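You operate a simulated robot arm through the tools that you are given. There is no shell and no other tool. Be economical: measure what you need, move in short steps, check, and stop when the job is done.

Carry out the task below with a simulated robot arm. There is one attempt and no reset: what you move stays moved.

TASK
Stand the brown paper tube from the blue bench beside the medium paper band. It goes on the side that lies toward x +0.0, y -1.0 (a direction in the base frame), with about 3 cm between them.
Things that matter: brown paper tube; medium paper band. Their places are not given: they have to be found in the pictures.

It is judged by the outcome, as a careful person would: the job done as asked, and still so three seconds after it is handed in. It fails if anything else is knocked over, pushed out of place, dropped, spilled or broken.

THE ROBOT
A 7-joint arm with a two-finger parallel gripper, fixed in place. Base frame: the origin is at the foot of the arm, x ahead of it, y to its left, z up. Lengths are in mm, angles in rad, forces in N, time in s.
With the tool pointing down near the work surface it reaches from about 220 to 580 mm from the base axis. Its first joint turns from -1.152 to 1.152 rad. Payload 2.5 kg.
Tool frame: the origin (TCP) lies between the finger pads and is the grasp point; the fingertips stand 23 mm ahead of it; z points along the fingers, y is the line along which they close. The gripper opens to 94 mm. The fingers are 38 mm wide and 10 mm thick; the gripper's body (54 by 96 mm) begins 39 mm behind the TCP.
Orientation is that of the tool frame in the base frame, as [roll, pitch, yaw] about the fixed x, y, z axes, in that order (R = Rz(yaw) Ry(pitch) Rx(roll)). With the fingers straight down and closing along the base's y, the tool's x points along the base's -x, its y along +y and its z along -z.

THE INTERFACE
- The arm moves only by the tool play_rows. Its argument "motion" is a list of rows, each a list of 7 numbers: the shift along the tool's x, y, z in mm, then the turn, a rotation vector about the tool's x, y, z in rad, then the closure, from 0 (fully open) to 1 (shut). In form: [[dx, dy, dz, rx, ry, rz, claw], ...]. A call has 1 to 10 rows; each row shifts and turns the commanded pose from where the row before left it, along the tool's axes as they then stand. A row lasts 0.2 s, in which the tool goes at most 50 mm and 0.15 rad; a call with a longer step from one row to the next is refused whole, and so is a gripper value outside its range. A pose out of reach is approached as far as the arm can. The call stops where the force on the tool passes 40 N (or 10 N more than at its start, if that is more) or the arm is blocked; 0.2 s more then pass. The fingers move at their own pace (about 108 mm/s each) and stop on an object; they squeeze with about 23 N. The grip force told is the motor's: it shows also when the fingers shut on nothing. Time passes only in rows, and 0.2 s behind the last, so rows that do not move let the fingers close. It gives the time, the measured TCP pose, the force on the tool (base axes), the opening and the grip force at its end, in the units of the frame above (readings bear some noise), and new pictures: "views" is both (left out), scene, wrist or none.
- Cameras (640 x 400 px; columns grow to the right, rows downward): "scene" is fixed at [118, -398.9, 540.9]; the picture's right is [0.89, -0.46, 0.00], its down [-0.22, -0.43, -0.88] and it looks along [0.41, 0.78, -0.48] (base axes); focal length 355 px, centre (320, 200). "wrist" rides on the gripper at [-39, 0, -44] in the tool frame; the picture's right is [0.00, -1.00, 0.00], its down [0.97, 0.00, -0.24] and it looks along [0.24, 0.00, 0.97] (tool axes); focal length 218 px, centre (320, 200).
- pixel_to_xyz(camera, pixels): for up to 12 pixels [column, row] of the newest picture of that camera ("zoom" is the newest enlarged one), the place [x, y, z] in the base frame of the surface seen there, good to about 2 mm, but the place of the scene camera against the robot may be out by one fixed shift of up to 18 mm in any direction. No time passes.
- zoom(camera, box): a new picture of the part [left, top, right, bottom] of that camera's present view, enlarged. No time passes.
- finish_job(): hands the job in; it is judged then, once.

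Work in short steps. Measure before you move; look again where a grasp or a placing could have gone wrong, and mend it. You have 60 turns and 120 pictures in all, the two below and enlarged ones among them. Open the gripper and draw the arm clear of the work before you hand the job in, unless the task says otherwise; then end with one line.

The tools are called after "Request:" as name(argument=value, ...) on one line, values as JSON. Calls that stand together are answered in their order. play_rows: Moves the arm, as the interface text tells. Its arguments: {"type":"object","properties":{"motion":{"type":"array"},"views":{"type":"string","enum":["both","scene","wrist","none"]}},"required":["motion"]} The other tools are called the same way: pixel_to_xyz (camera, pixels) gives the place of the surface under pixels of a picture; zoom (camera, box) takes an enlarged picture of a part of a camera's view; finish_job () hands the job in.

At the start:

```text
time: 0.0
tool_pos: [379.9, 87.6, 287.6]
tcp_rot: [-3.141, 0.0, -3.141]
wrist_force: [0.6, 1.1, -0.2]
grip_width: 93.9
gripper_force: 0.1
```

scene: 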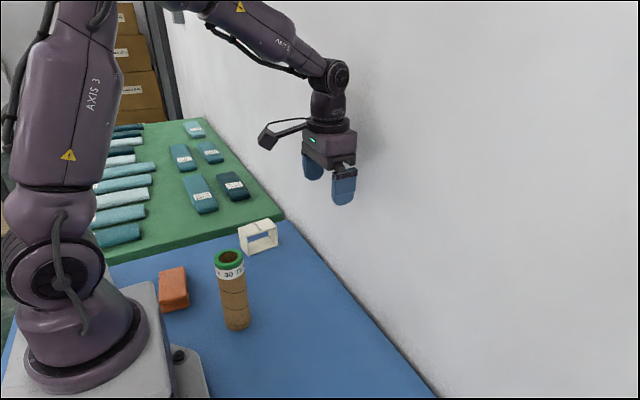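
wrist: 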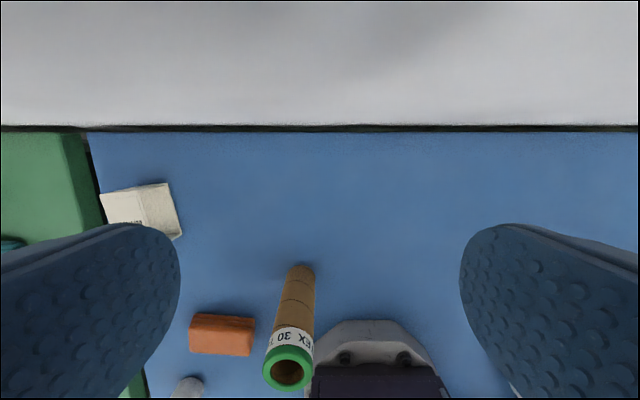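

The tube appears at about (233,290) in the scene picture and a white paper band at (258,236). I'll zoom in on both.

Request:
zoom(camera="scene", box=[140, 200, 300, 340])

Request:
zoom(camera="wrist", box=[80, 160, 340, 400])

Request:
zoom(camera="scene", box=[80, 100, 300, 260])

Request:
pixel_to_xyz(camera="scene", pixels=[[229, 252], [230, 272], [235, 300], [237, 325], [259, 228], [262, 247], [243, 252], [278, 245], [239, 234], [274, 221], [240, 335], [250, 350]])

Request:
pixel_to_xyz(camera="wrist", pixels=[[299, 268], [297, 290], [290, 340], [268, 370], [308, 372], [290, 350], [102, 195], [165, 185], [180, 235], [125, 205], [160, 210], [110, 220]])

```text
2.86 times, centred on (220, 270) of scene
```

zoom: 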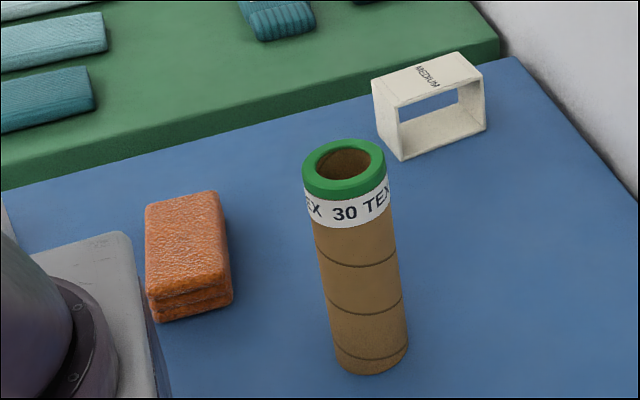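

```text
1.67 times, centred on (210, 280) of wrist
```

zoom: 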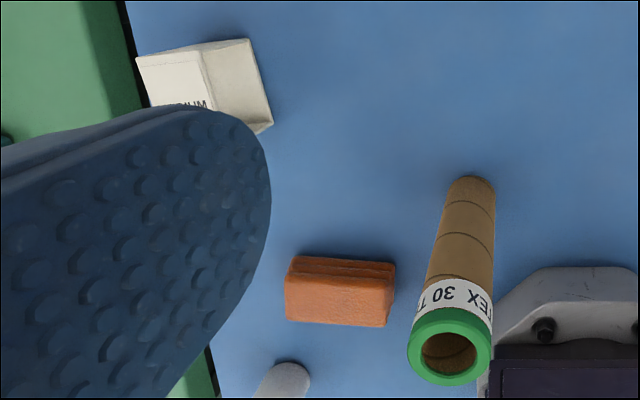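

```text
2.50 times, centred on (190, 180) of scene
```

zoom: 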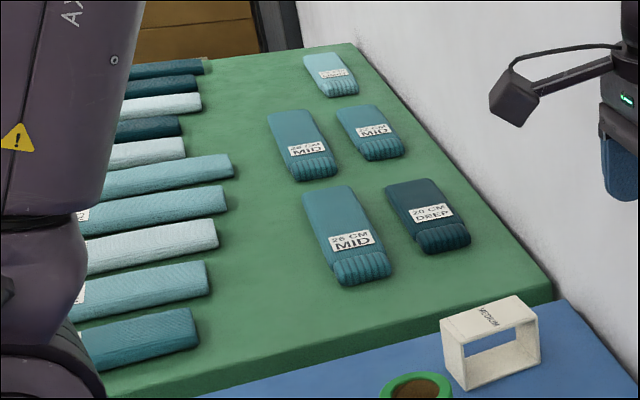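

```text
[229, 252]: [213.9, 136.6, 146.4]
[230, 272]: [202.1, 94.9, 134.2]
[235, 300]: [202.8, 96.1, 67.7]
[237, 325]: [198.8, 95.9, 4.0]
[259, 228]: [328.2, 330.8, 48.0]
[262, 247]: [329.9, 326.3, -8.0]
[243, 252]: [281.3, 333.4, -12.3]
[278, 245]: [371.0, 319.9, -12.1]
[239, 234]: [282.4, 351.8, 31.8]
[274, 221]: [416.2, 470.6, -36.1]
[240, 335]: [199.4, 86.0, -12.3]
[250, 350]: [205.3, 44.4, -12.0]
```

```text
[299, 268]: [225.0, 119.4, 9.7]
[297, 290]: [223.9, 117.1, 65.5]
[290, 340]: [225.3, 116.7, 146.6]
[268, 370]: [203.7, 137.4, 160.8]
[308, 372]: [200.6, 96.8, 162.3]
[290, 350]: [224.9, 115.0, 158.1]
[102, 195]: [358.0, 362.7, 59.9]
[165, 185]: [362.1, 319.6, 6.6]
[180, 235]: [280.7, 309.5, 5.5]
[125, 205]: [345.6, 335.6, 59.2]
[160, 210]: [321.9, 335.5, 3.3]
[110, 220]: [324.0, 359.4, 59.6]
```

The tube stands at about (203.5, 117), 41 mm across and 162 mm tall. The paper band marked MEDIUM spans roughly x 280–365 and y 312–363, with its top at z 60. I'll move over the tube at the present height.

Request:
play_rows(motion=[[35.3, 5.9, 0, 0, 0, 0, 0], [35.3, 5.9, 0, 0, 0, 0, 0], [35.3, 5.9, 0, 0, 0, 0, 0], [35.3, 5.9, 0, 0, 0, 0, 0], [35.2, 5.8, 0, 0, 0, 0, 0], [0, 0, 0, 0, 0, 0, 0]])

```text
time: 1.4
tool_pos: [204.3, 116.8, 287.1]
tcp_rot: [3.141, -0.001, 3.141]
wrist_force: [-0.2, 0.3, 0.8]
grip_width: 94.0
gripper_force: 0.0
```

scene: 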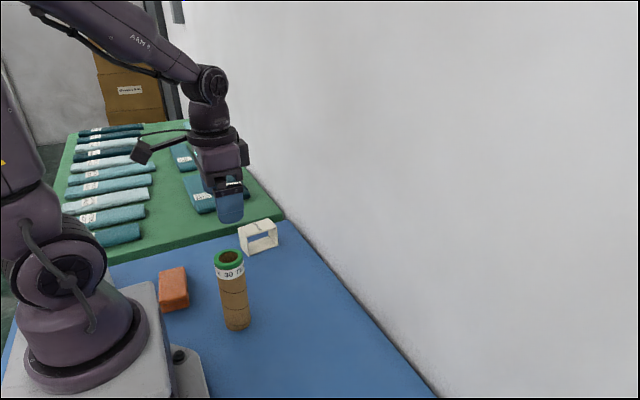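
wrist: 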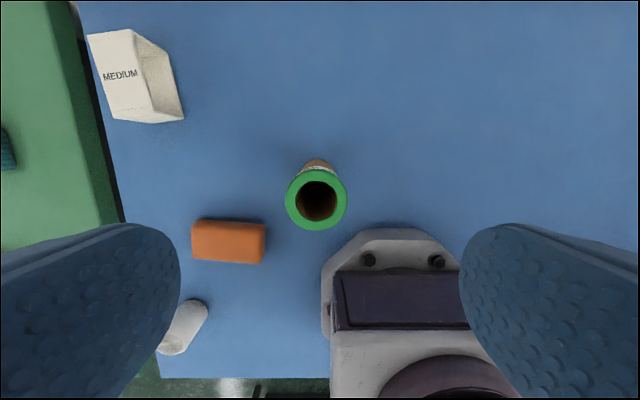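

There is a clear view of the tube ring, centred near (316,200), and of the band at upper left. I'll measure both.

Request:
pixel_to_xyz(camera="wrist", pixels=[[290, 200], [342, 200], [316, 174], [316, 226], [90, 37], [128, 31], [112, 116], [152, 121], [181, 118], [168, 55], [140, 45], [148, 100]])

Request:
zoom(camera="wrist", box=[70, 10, 230, 140])

```text
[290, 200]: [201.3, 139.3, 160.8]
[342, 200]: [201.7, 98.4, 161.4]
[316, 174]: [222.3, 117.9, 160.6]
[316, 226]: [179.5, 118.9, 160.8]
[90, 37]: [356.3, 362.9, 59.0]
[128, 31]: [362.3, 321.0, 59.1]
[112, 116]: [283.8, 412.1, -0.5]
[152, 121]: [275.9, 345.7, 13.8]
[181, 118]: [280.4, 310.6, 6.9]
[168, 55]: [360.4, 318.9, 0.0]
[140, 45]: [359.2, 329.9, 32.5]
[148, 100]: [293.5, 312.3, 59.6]
```

```text
3.08 times, centred on (150, 75) of wrist
```

zoom: 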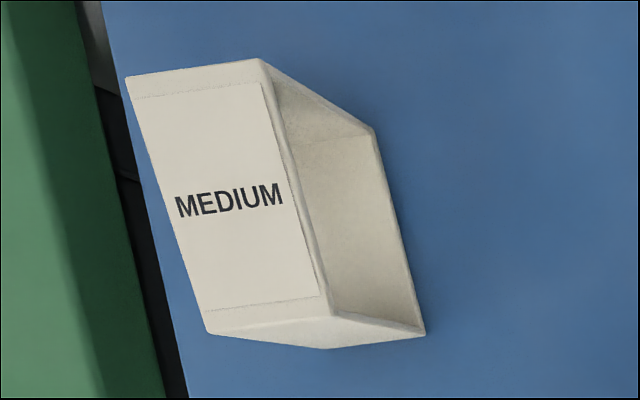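

The ring centre is (201.5, 118.5), with radius about 21 and top at z 161. The band's near face runs from (362,321) to (280,310.5). I'll descend to z≈129 so the palm stays above the tube.

Request:
play_rows(motion=[[2.5, 1.5, 30, 0, 0, 0, 0], [0, 0, 40, 0, 0, 0, 0], [0, 0, 40, 0, 0, 0, 0], [0, 0, 30, 0, 0, 0, 0], [0, 0, 18, 0, 0, 0, 0], [0, 0, 0, 0, 0, 0, 0]])

```text
time: 2.8
tool_pos: [202.8, 118.7, 129.5]
tcp_rot: [3.141, -0.001, -3.141]
wrist_force: [0.7, -0.4, 0.4]
grip_width: 93.8
gripper_force: 0.1
```

scene: 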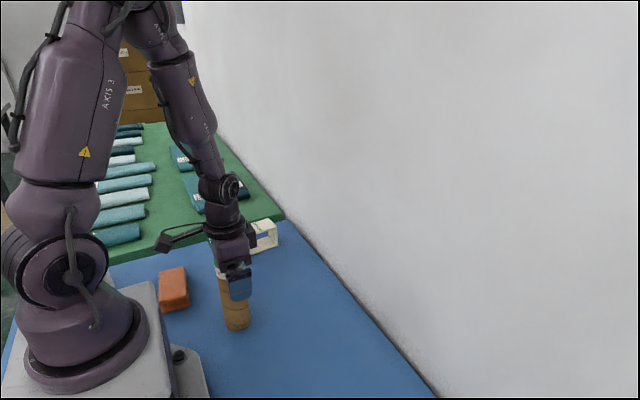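
wrist: 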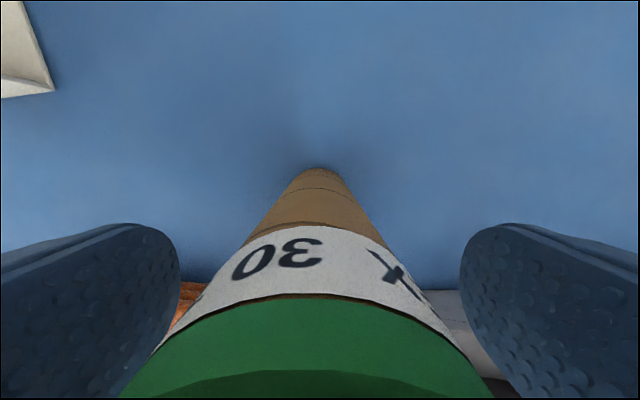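

The fingers straddle the tube evenly, so I'll close on it.

Request:
play_rows(motion=[[0, 0, 0, 0, 0, 0, 1], [0, 0, 0, 0, 0, 0, 1], [0, 0, 0, 0, 0, 0, 1], [0, 0, 0, 0, 0, 0, 1]], views="wrist")

```text
time: 3.8
tool_pos: [201.9, 119.1, 129.8]
tcp_rot: [3.142, 0.0, 3.141]
wrist_force: [0.2, 0.1, 0.1]
grip_width: 49.1
gripper_force: 23.4
```

wrist: 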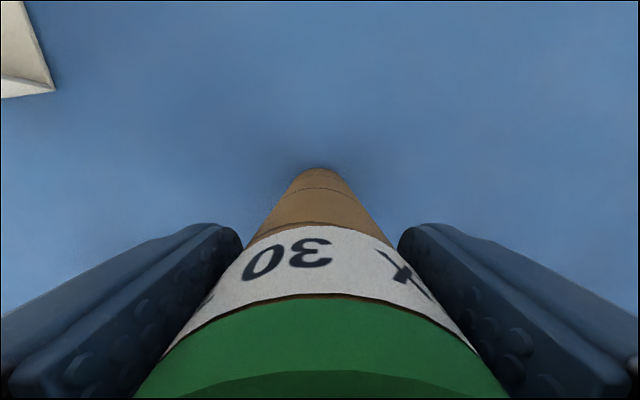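

Gripped at 49 mm. I'll lift 40 mm and check that the tube comes along.

Request:
play_rows(motion=[[0, 0, -10, 0, 0, 0, 1], [0, 0, -15, 0, 0, 0, 1], [0, 0, -15, 0, 0, 0, 1], [0, 0, 0, 0, 0, 0, 1]])

```text
time: 4.8
tool_pos: [201.3, 119.5, 170.9]
tcp_rot: [-3.141, -0.001, -3.14]
wrist_force: [0.6, -0.2, -0.5]
grip_width: 49.0
gripper_force: 22.8
```

scene: 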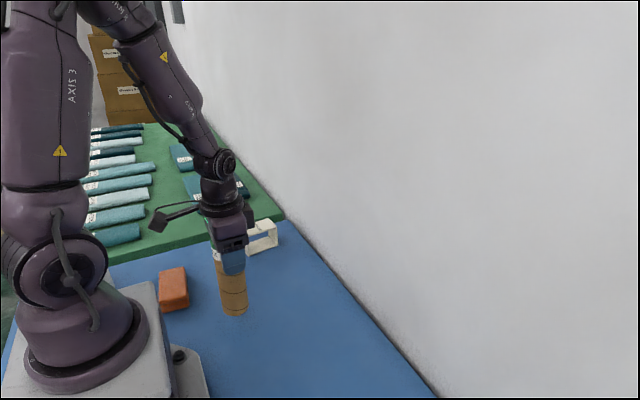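
wrist: 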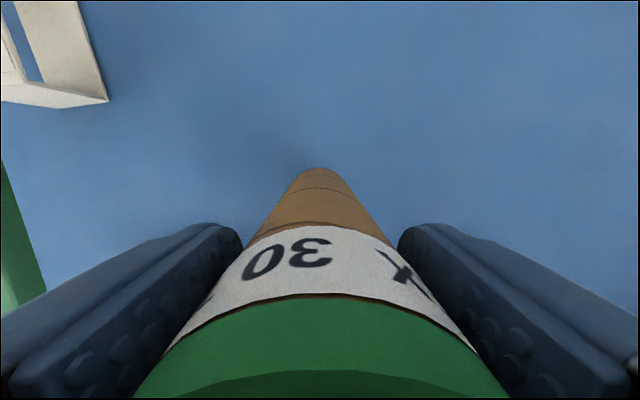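

The tube is held upright and clear of the bench. I'll carry it to (320, 261).

Request:
play_rows(motion=[[-19.8, 23.6, 0, 0, 0, 0, 1], [-19.8, 23.6, 0, 0, 0, 0, 1], [-19.8, 23.6, 0, 0, 0, 0, 1], [-19.8, 23.6, 0, 0, 0, 0, 1], [-19.8, 23.6, 0, 0, 0, 0, 1], [-19.8, 23.6, 0, 0, 0, 0, 1], [0, 0, 0, 0, 0, 0, 1]])

```text
time: 6.4
tool_pos: [322.8, 260.2, 168.8]
tcp_rot: [3.141, 0.0, 3.141]
wrist_force: [0.3, -0.3, -0.8]
grip_width: 48.9
gripper_force: 23.0
```

scene: 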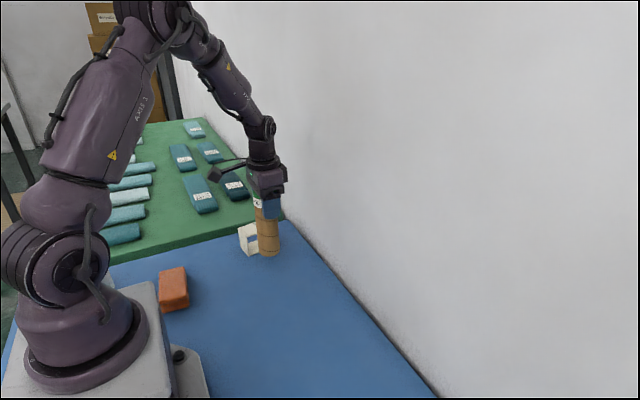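
wrist: 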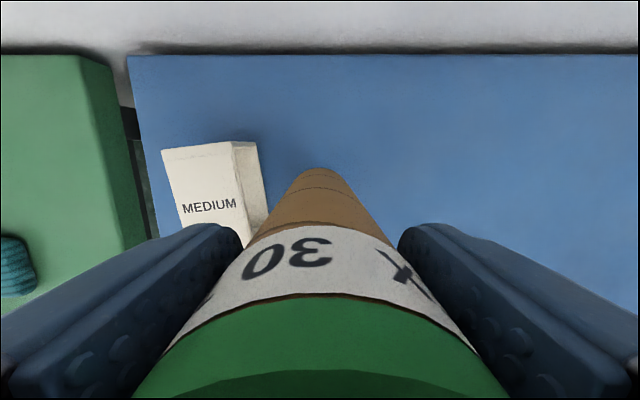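

It is in position beside the band. I'll lower it most of the way and check.

Request:
play_rows(motion=[[1.5, 0.5, 10, 0, 0, 0, 1], [0, 0, 12, 0, 0, 0, 1], [0, 0, 10, 0, 0, 0, 1], [0, 0, 3, 0, 0, 0, 1], [0, 0, 0, 0, 0, 0, 1]])

Request:
zoom(camera="scene", box=[200, 180, 320, 280])

Request:
pixel_to_xyz(camera="wrist", pixels=[[320, 170], [300, 185], [340, 185], [320, 210]])

```text
time: 7.6
tool_pos: [319.1, 260.1, 135.1]
tcp_rot: [3.141, -0.001, 3.141]
wrist_force: [0.6, 0.1, -0.2]
grip_width: 48.8
gripper_force: 23.2
```

scene: 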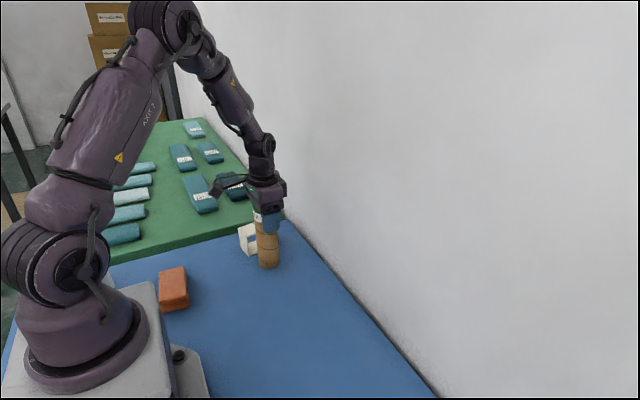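
wrist: 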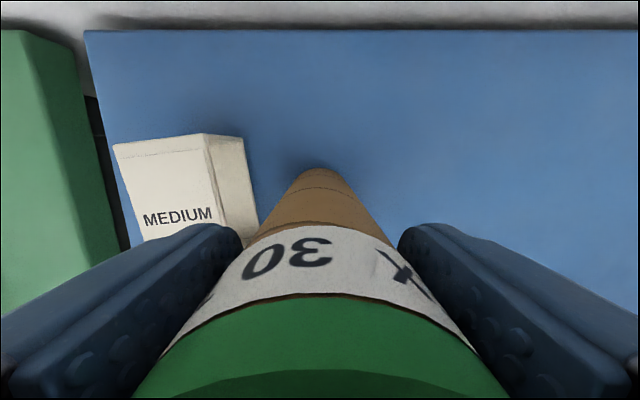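

```text
4.00 times, centred on (260, 230) of scene
```

zoom: 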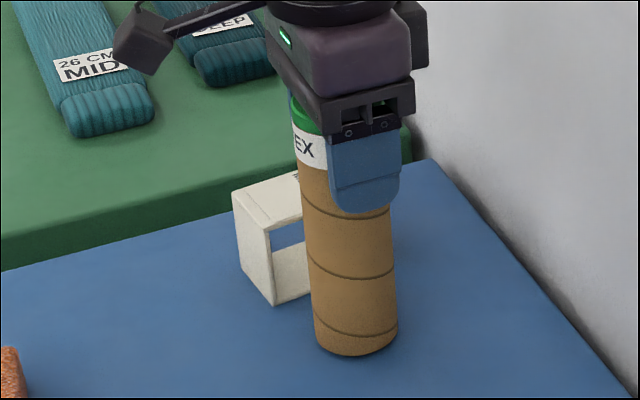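

```text
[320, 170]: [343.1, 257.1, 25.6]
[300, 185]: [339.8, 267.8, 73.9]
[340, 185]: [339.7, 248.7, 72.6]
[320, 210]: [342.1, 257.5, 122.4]
```

The bottom is about 5 mm up and the gap is roughly 31–32 mm. I'll nudge 1 mm and lower slowly to contact.

Request:
play_rows(motion=[[0, 1.5, 1.5, 0, 0, 0, 1], [0, 0, 1.5, 0, 0, 0, 1], [0, 0, 1, 0, 0, 0, 1], [0, 0, 0.7, 0, 0, 0, 1], [0, 0, 0, 0, 0, 0, 1]], views="none")

```text
time: 8.8
tool_pos: [319.6, 261.4, 129.9]
tcp_rot: [3.14, -0.001, 3.14]
wrist_force: [0.3, 0.1, -0.4]
grip_width: 48.9
gripper_force: 22.6
```

No contact force shows yet, so I'll go down in half-millimetre steps.

Request:
play_rows(motion=[[0, 0, 0.5, 0, 0, 0, 1], [0, 0, 0, 0, 0, 0, 1]], views="none")

Request:
play_rows(motion=[[0, 0, 0.5, 0, 0, 0, 1], [0, 0, 0, 0, 0, 0, 1]], views="scene")

Request:
zoom(camera="scene", box=[220, 200, 320, 280])

```text
time: 9.4
tool_pos: [318.5, 261.7, 129.6]
tcp_rot: [3.141, 0.0, 3.14]
wrist_force: [-0.4, 0.2, 1.4]
grip_width: 48.8
gripper_force: 23.2
```

```text
time: 10.0
tool_pos: [319.3, 263.0, 129.6]
tcp_rot: [3.14, 0.001, 3.142]
wrist_force: [-3.9, -0.7, 13.6]
grip_width: 49.1
gripper_force: 22.7
```

scene: 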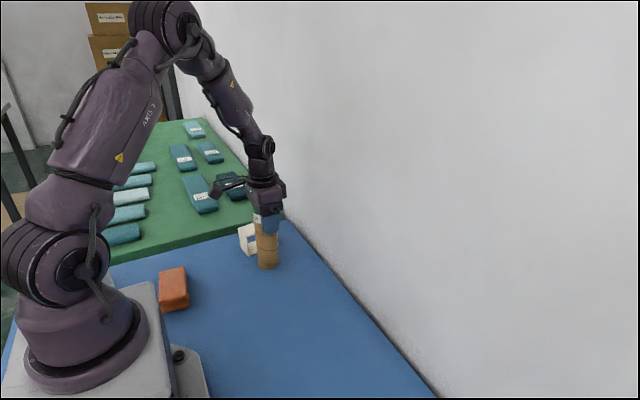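

```text
5.00 times, centred on (270, 240) of scene
```

zoom: 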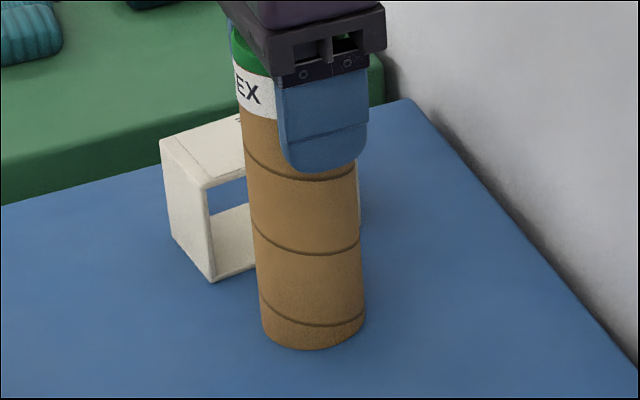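

Contact shows as 13.6 N upward, so the tube is standing. I'll ease up 0.4 mm and open gently.

Request:
play_rows(motion=[[0, 0, -0.4, 0, 0, 0, 1], [0, 0, 0, 0, 0, 0, 0.42], [0, 0, 0, 0, 0, 0, 0.3], [0, 0, 0, 0, 0, 0, 0.1], [0, 0, 0, 0, 0, 0, 0], [0, 0, 0, 0, 0, 0, 0]])

```text
time: 11.4
tool_pos: [320.3, 261.2, 130.0]
tcp_rot: [-3.14, -0.001, 3.141]
wrist_force: [-0.6, -0.1, 0.9]
grip_width: 94.0
gripper_force: 0.0
```

scene: 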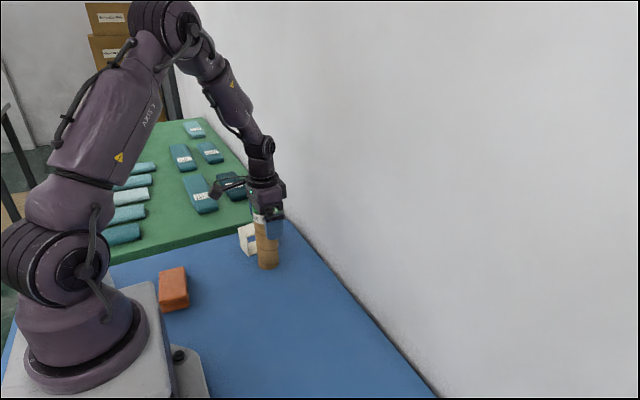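
wrist: 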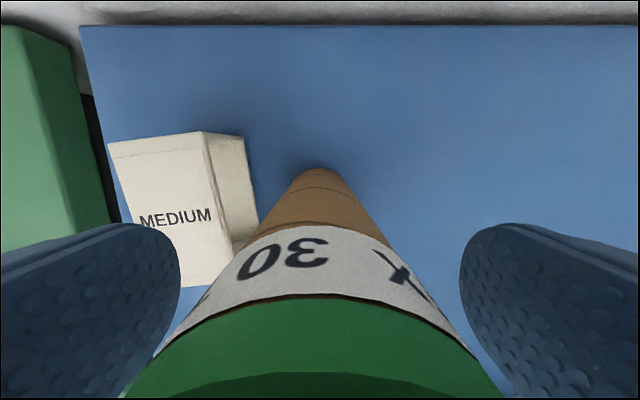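

The tube stands free between the open fingers. I'll rise straight up and look from above.

Request:
play_rows(motion=[[0, 0, -20, 0, 0, 0, 0], [0, 0, -35, 0, 0, 0, 0], [0, 0, -40, 0, 0, 0, 0], [0, 0, -40, 0, 0, 0, 0], [0, 0, -40, 0, 0, 0, 0], [0, 0, 0, 0, 0, 0, 0]])

Request:
zoom(camera="scene", box=[220, 200, 320, 280])

```text
time: 12.8
tool_pos: [319.0, 258.5, 304.3]
tcp_rot: [-3.14, 0.001, 3.141]
wrist_force: [-0.2, 0.6, -0.6]
grip_width: 94.1
gripper_force: 0.0
```

scene: 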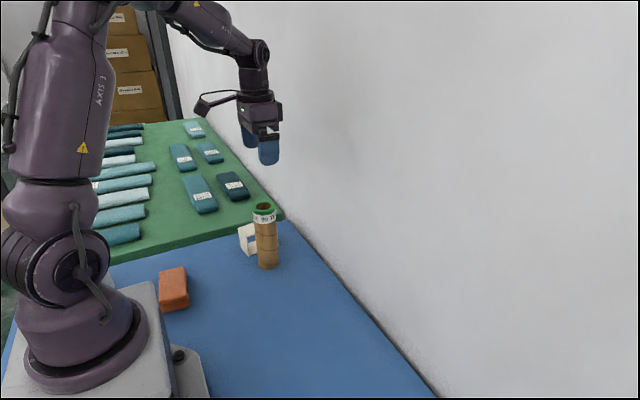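
wrist: 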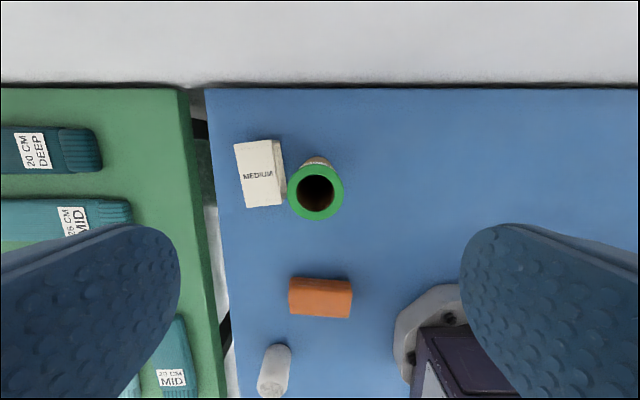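

```text
5.00 times, centred on (270, 240) of scene
```

zoom: 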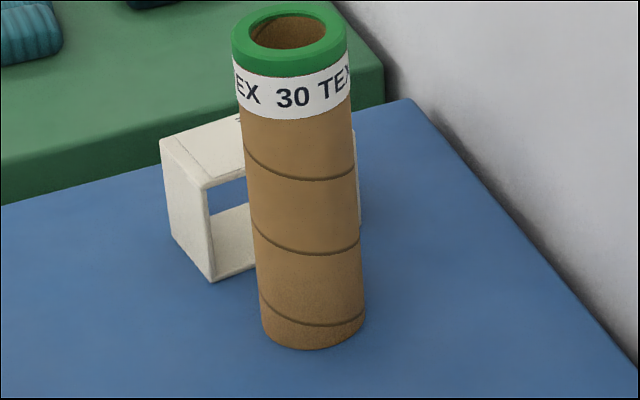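

I'll check the gap by measuring the ring edges and the band's near face.

Request:
pixel_to_xyz(camera="wrist", pixels=[[291, 190], [341, 190], [316, 165], [316, 217], [274, 142], [281, 203], [270, 145], [281, 155], [285, 190], [238, 145], [247, 204]])

Request:
zoom(camera="wrist", box=[220, 120, 360, 230])

```text
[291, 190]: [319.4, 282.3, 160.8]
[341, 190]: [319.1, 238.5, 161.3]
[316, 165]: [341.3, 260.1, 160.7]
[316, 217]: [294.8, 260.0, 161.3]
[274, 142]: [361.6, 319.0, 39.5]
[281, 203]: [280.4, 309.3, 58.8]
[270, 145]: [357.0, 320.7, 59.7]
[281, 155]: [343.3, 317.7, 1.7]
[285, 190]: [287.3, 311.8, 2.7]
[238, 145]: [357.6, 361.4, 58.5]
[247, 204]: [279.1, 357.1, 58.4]
```

```text
3.64 times, centred on (290, 175) of wrist
```

zoom: 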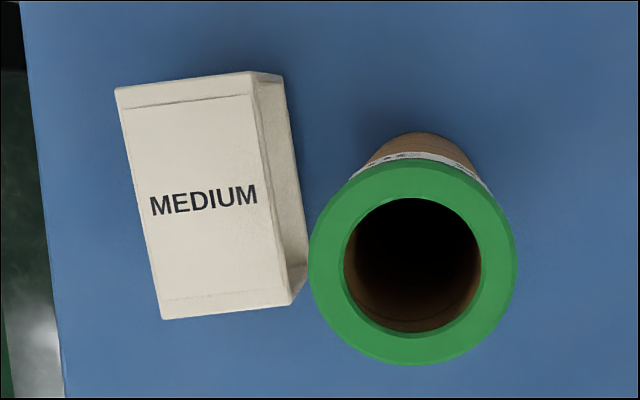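

The tube's edge is at y≈284.5 and the band face at y≈315, so the gap is about 30 mm. The band hasn't moved, the tube is upright and the arm is clear, so I'm handing in.

Request:
finish_job()

```text
The job is handed in.
```

The brown paper tube now stands upright on the -y side of the medium paper band, about 3 cm from it. Nothing else was moved, and the gripper is open and clear of the work.
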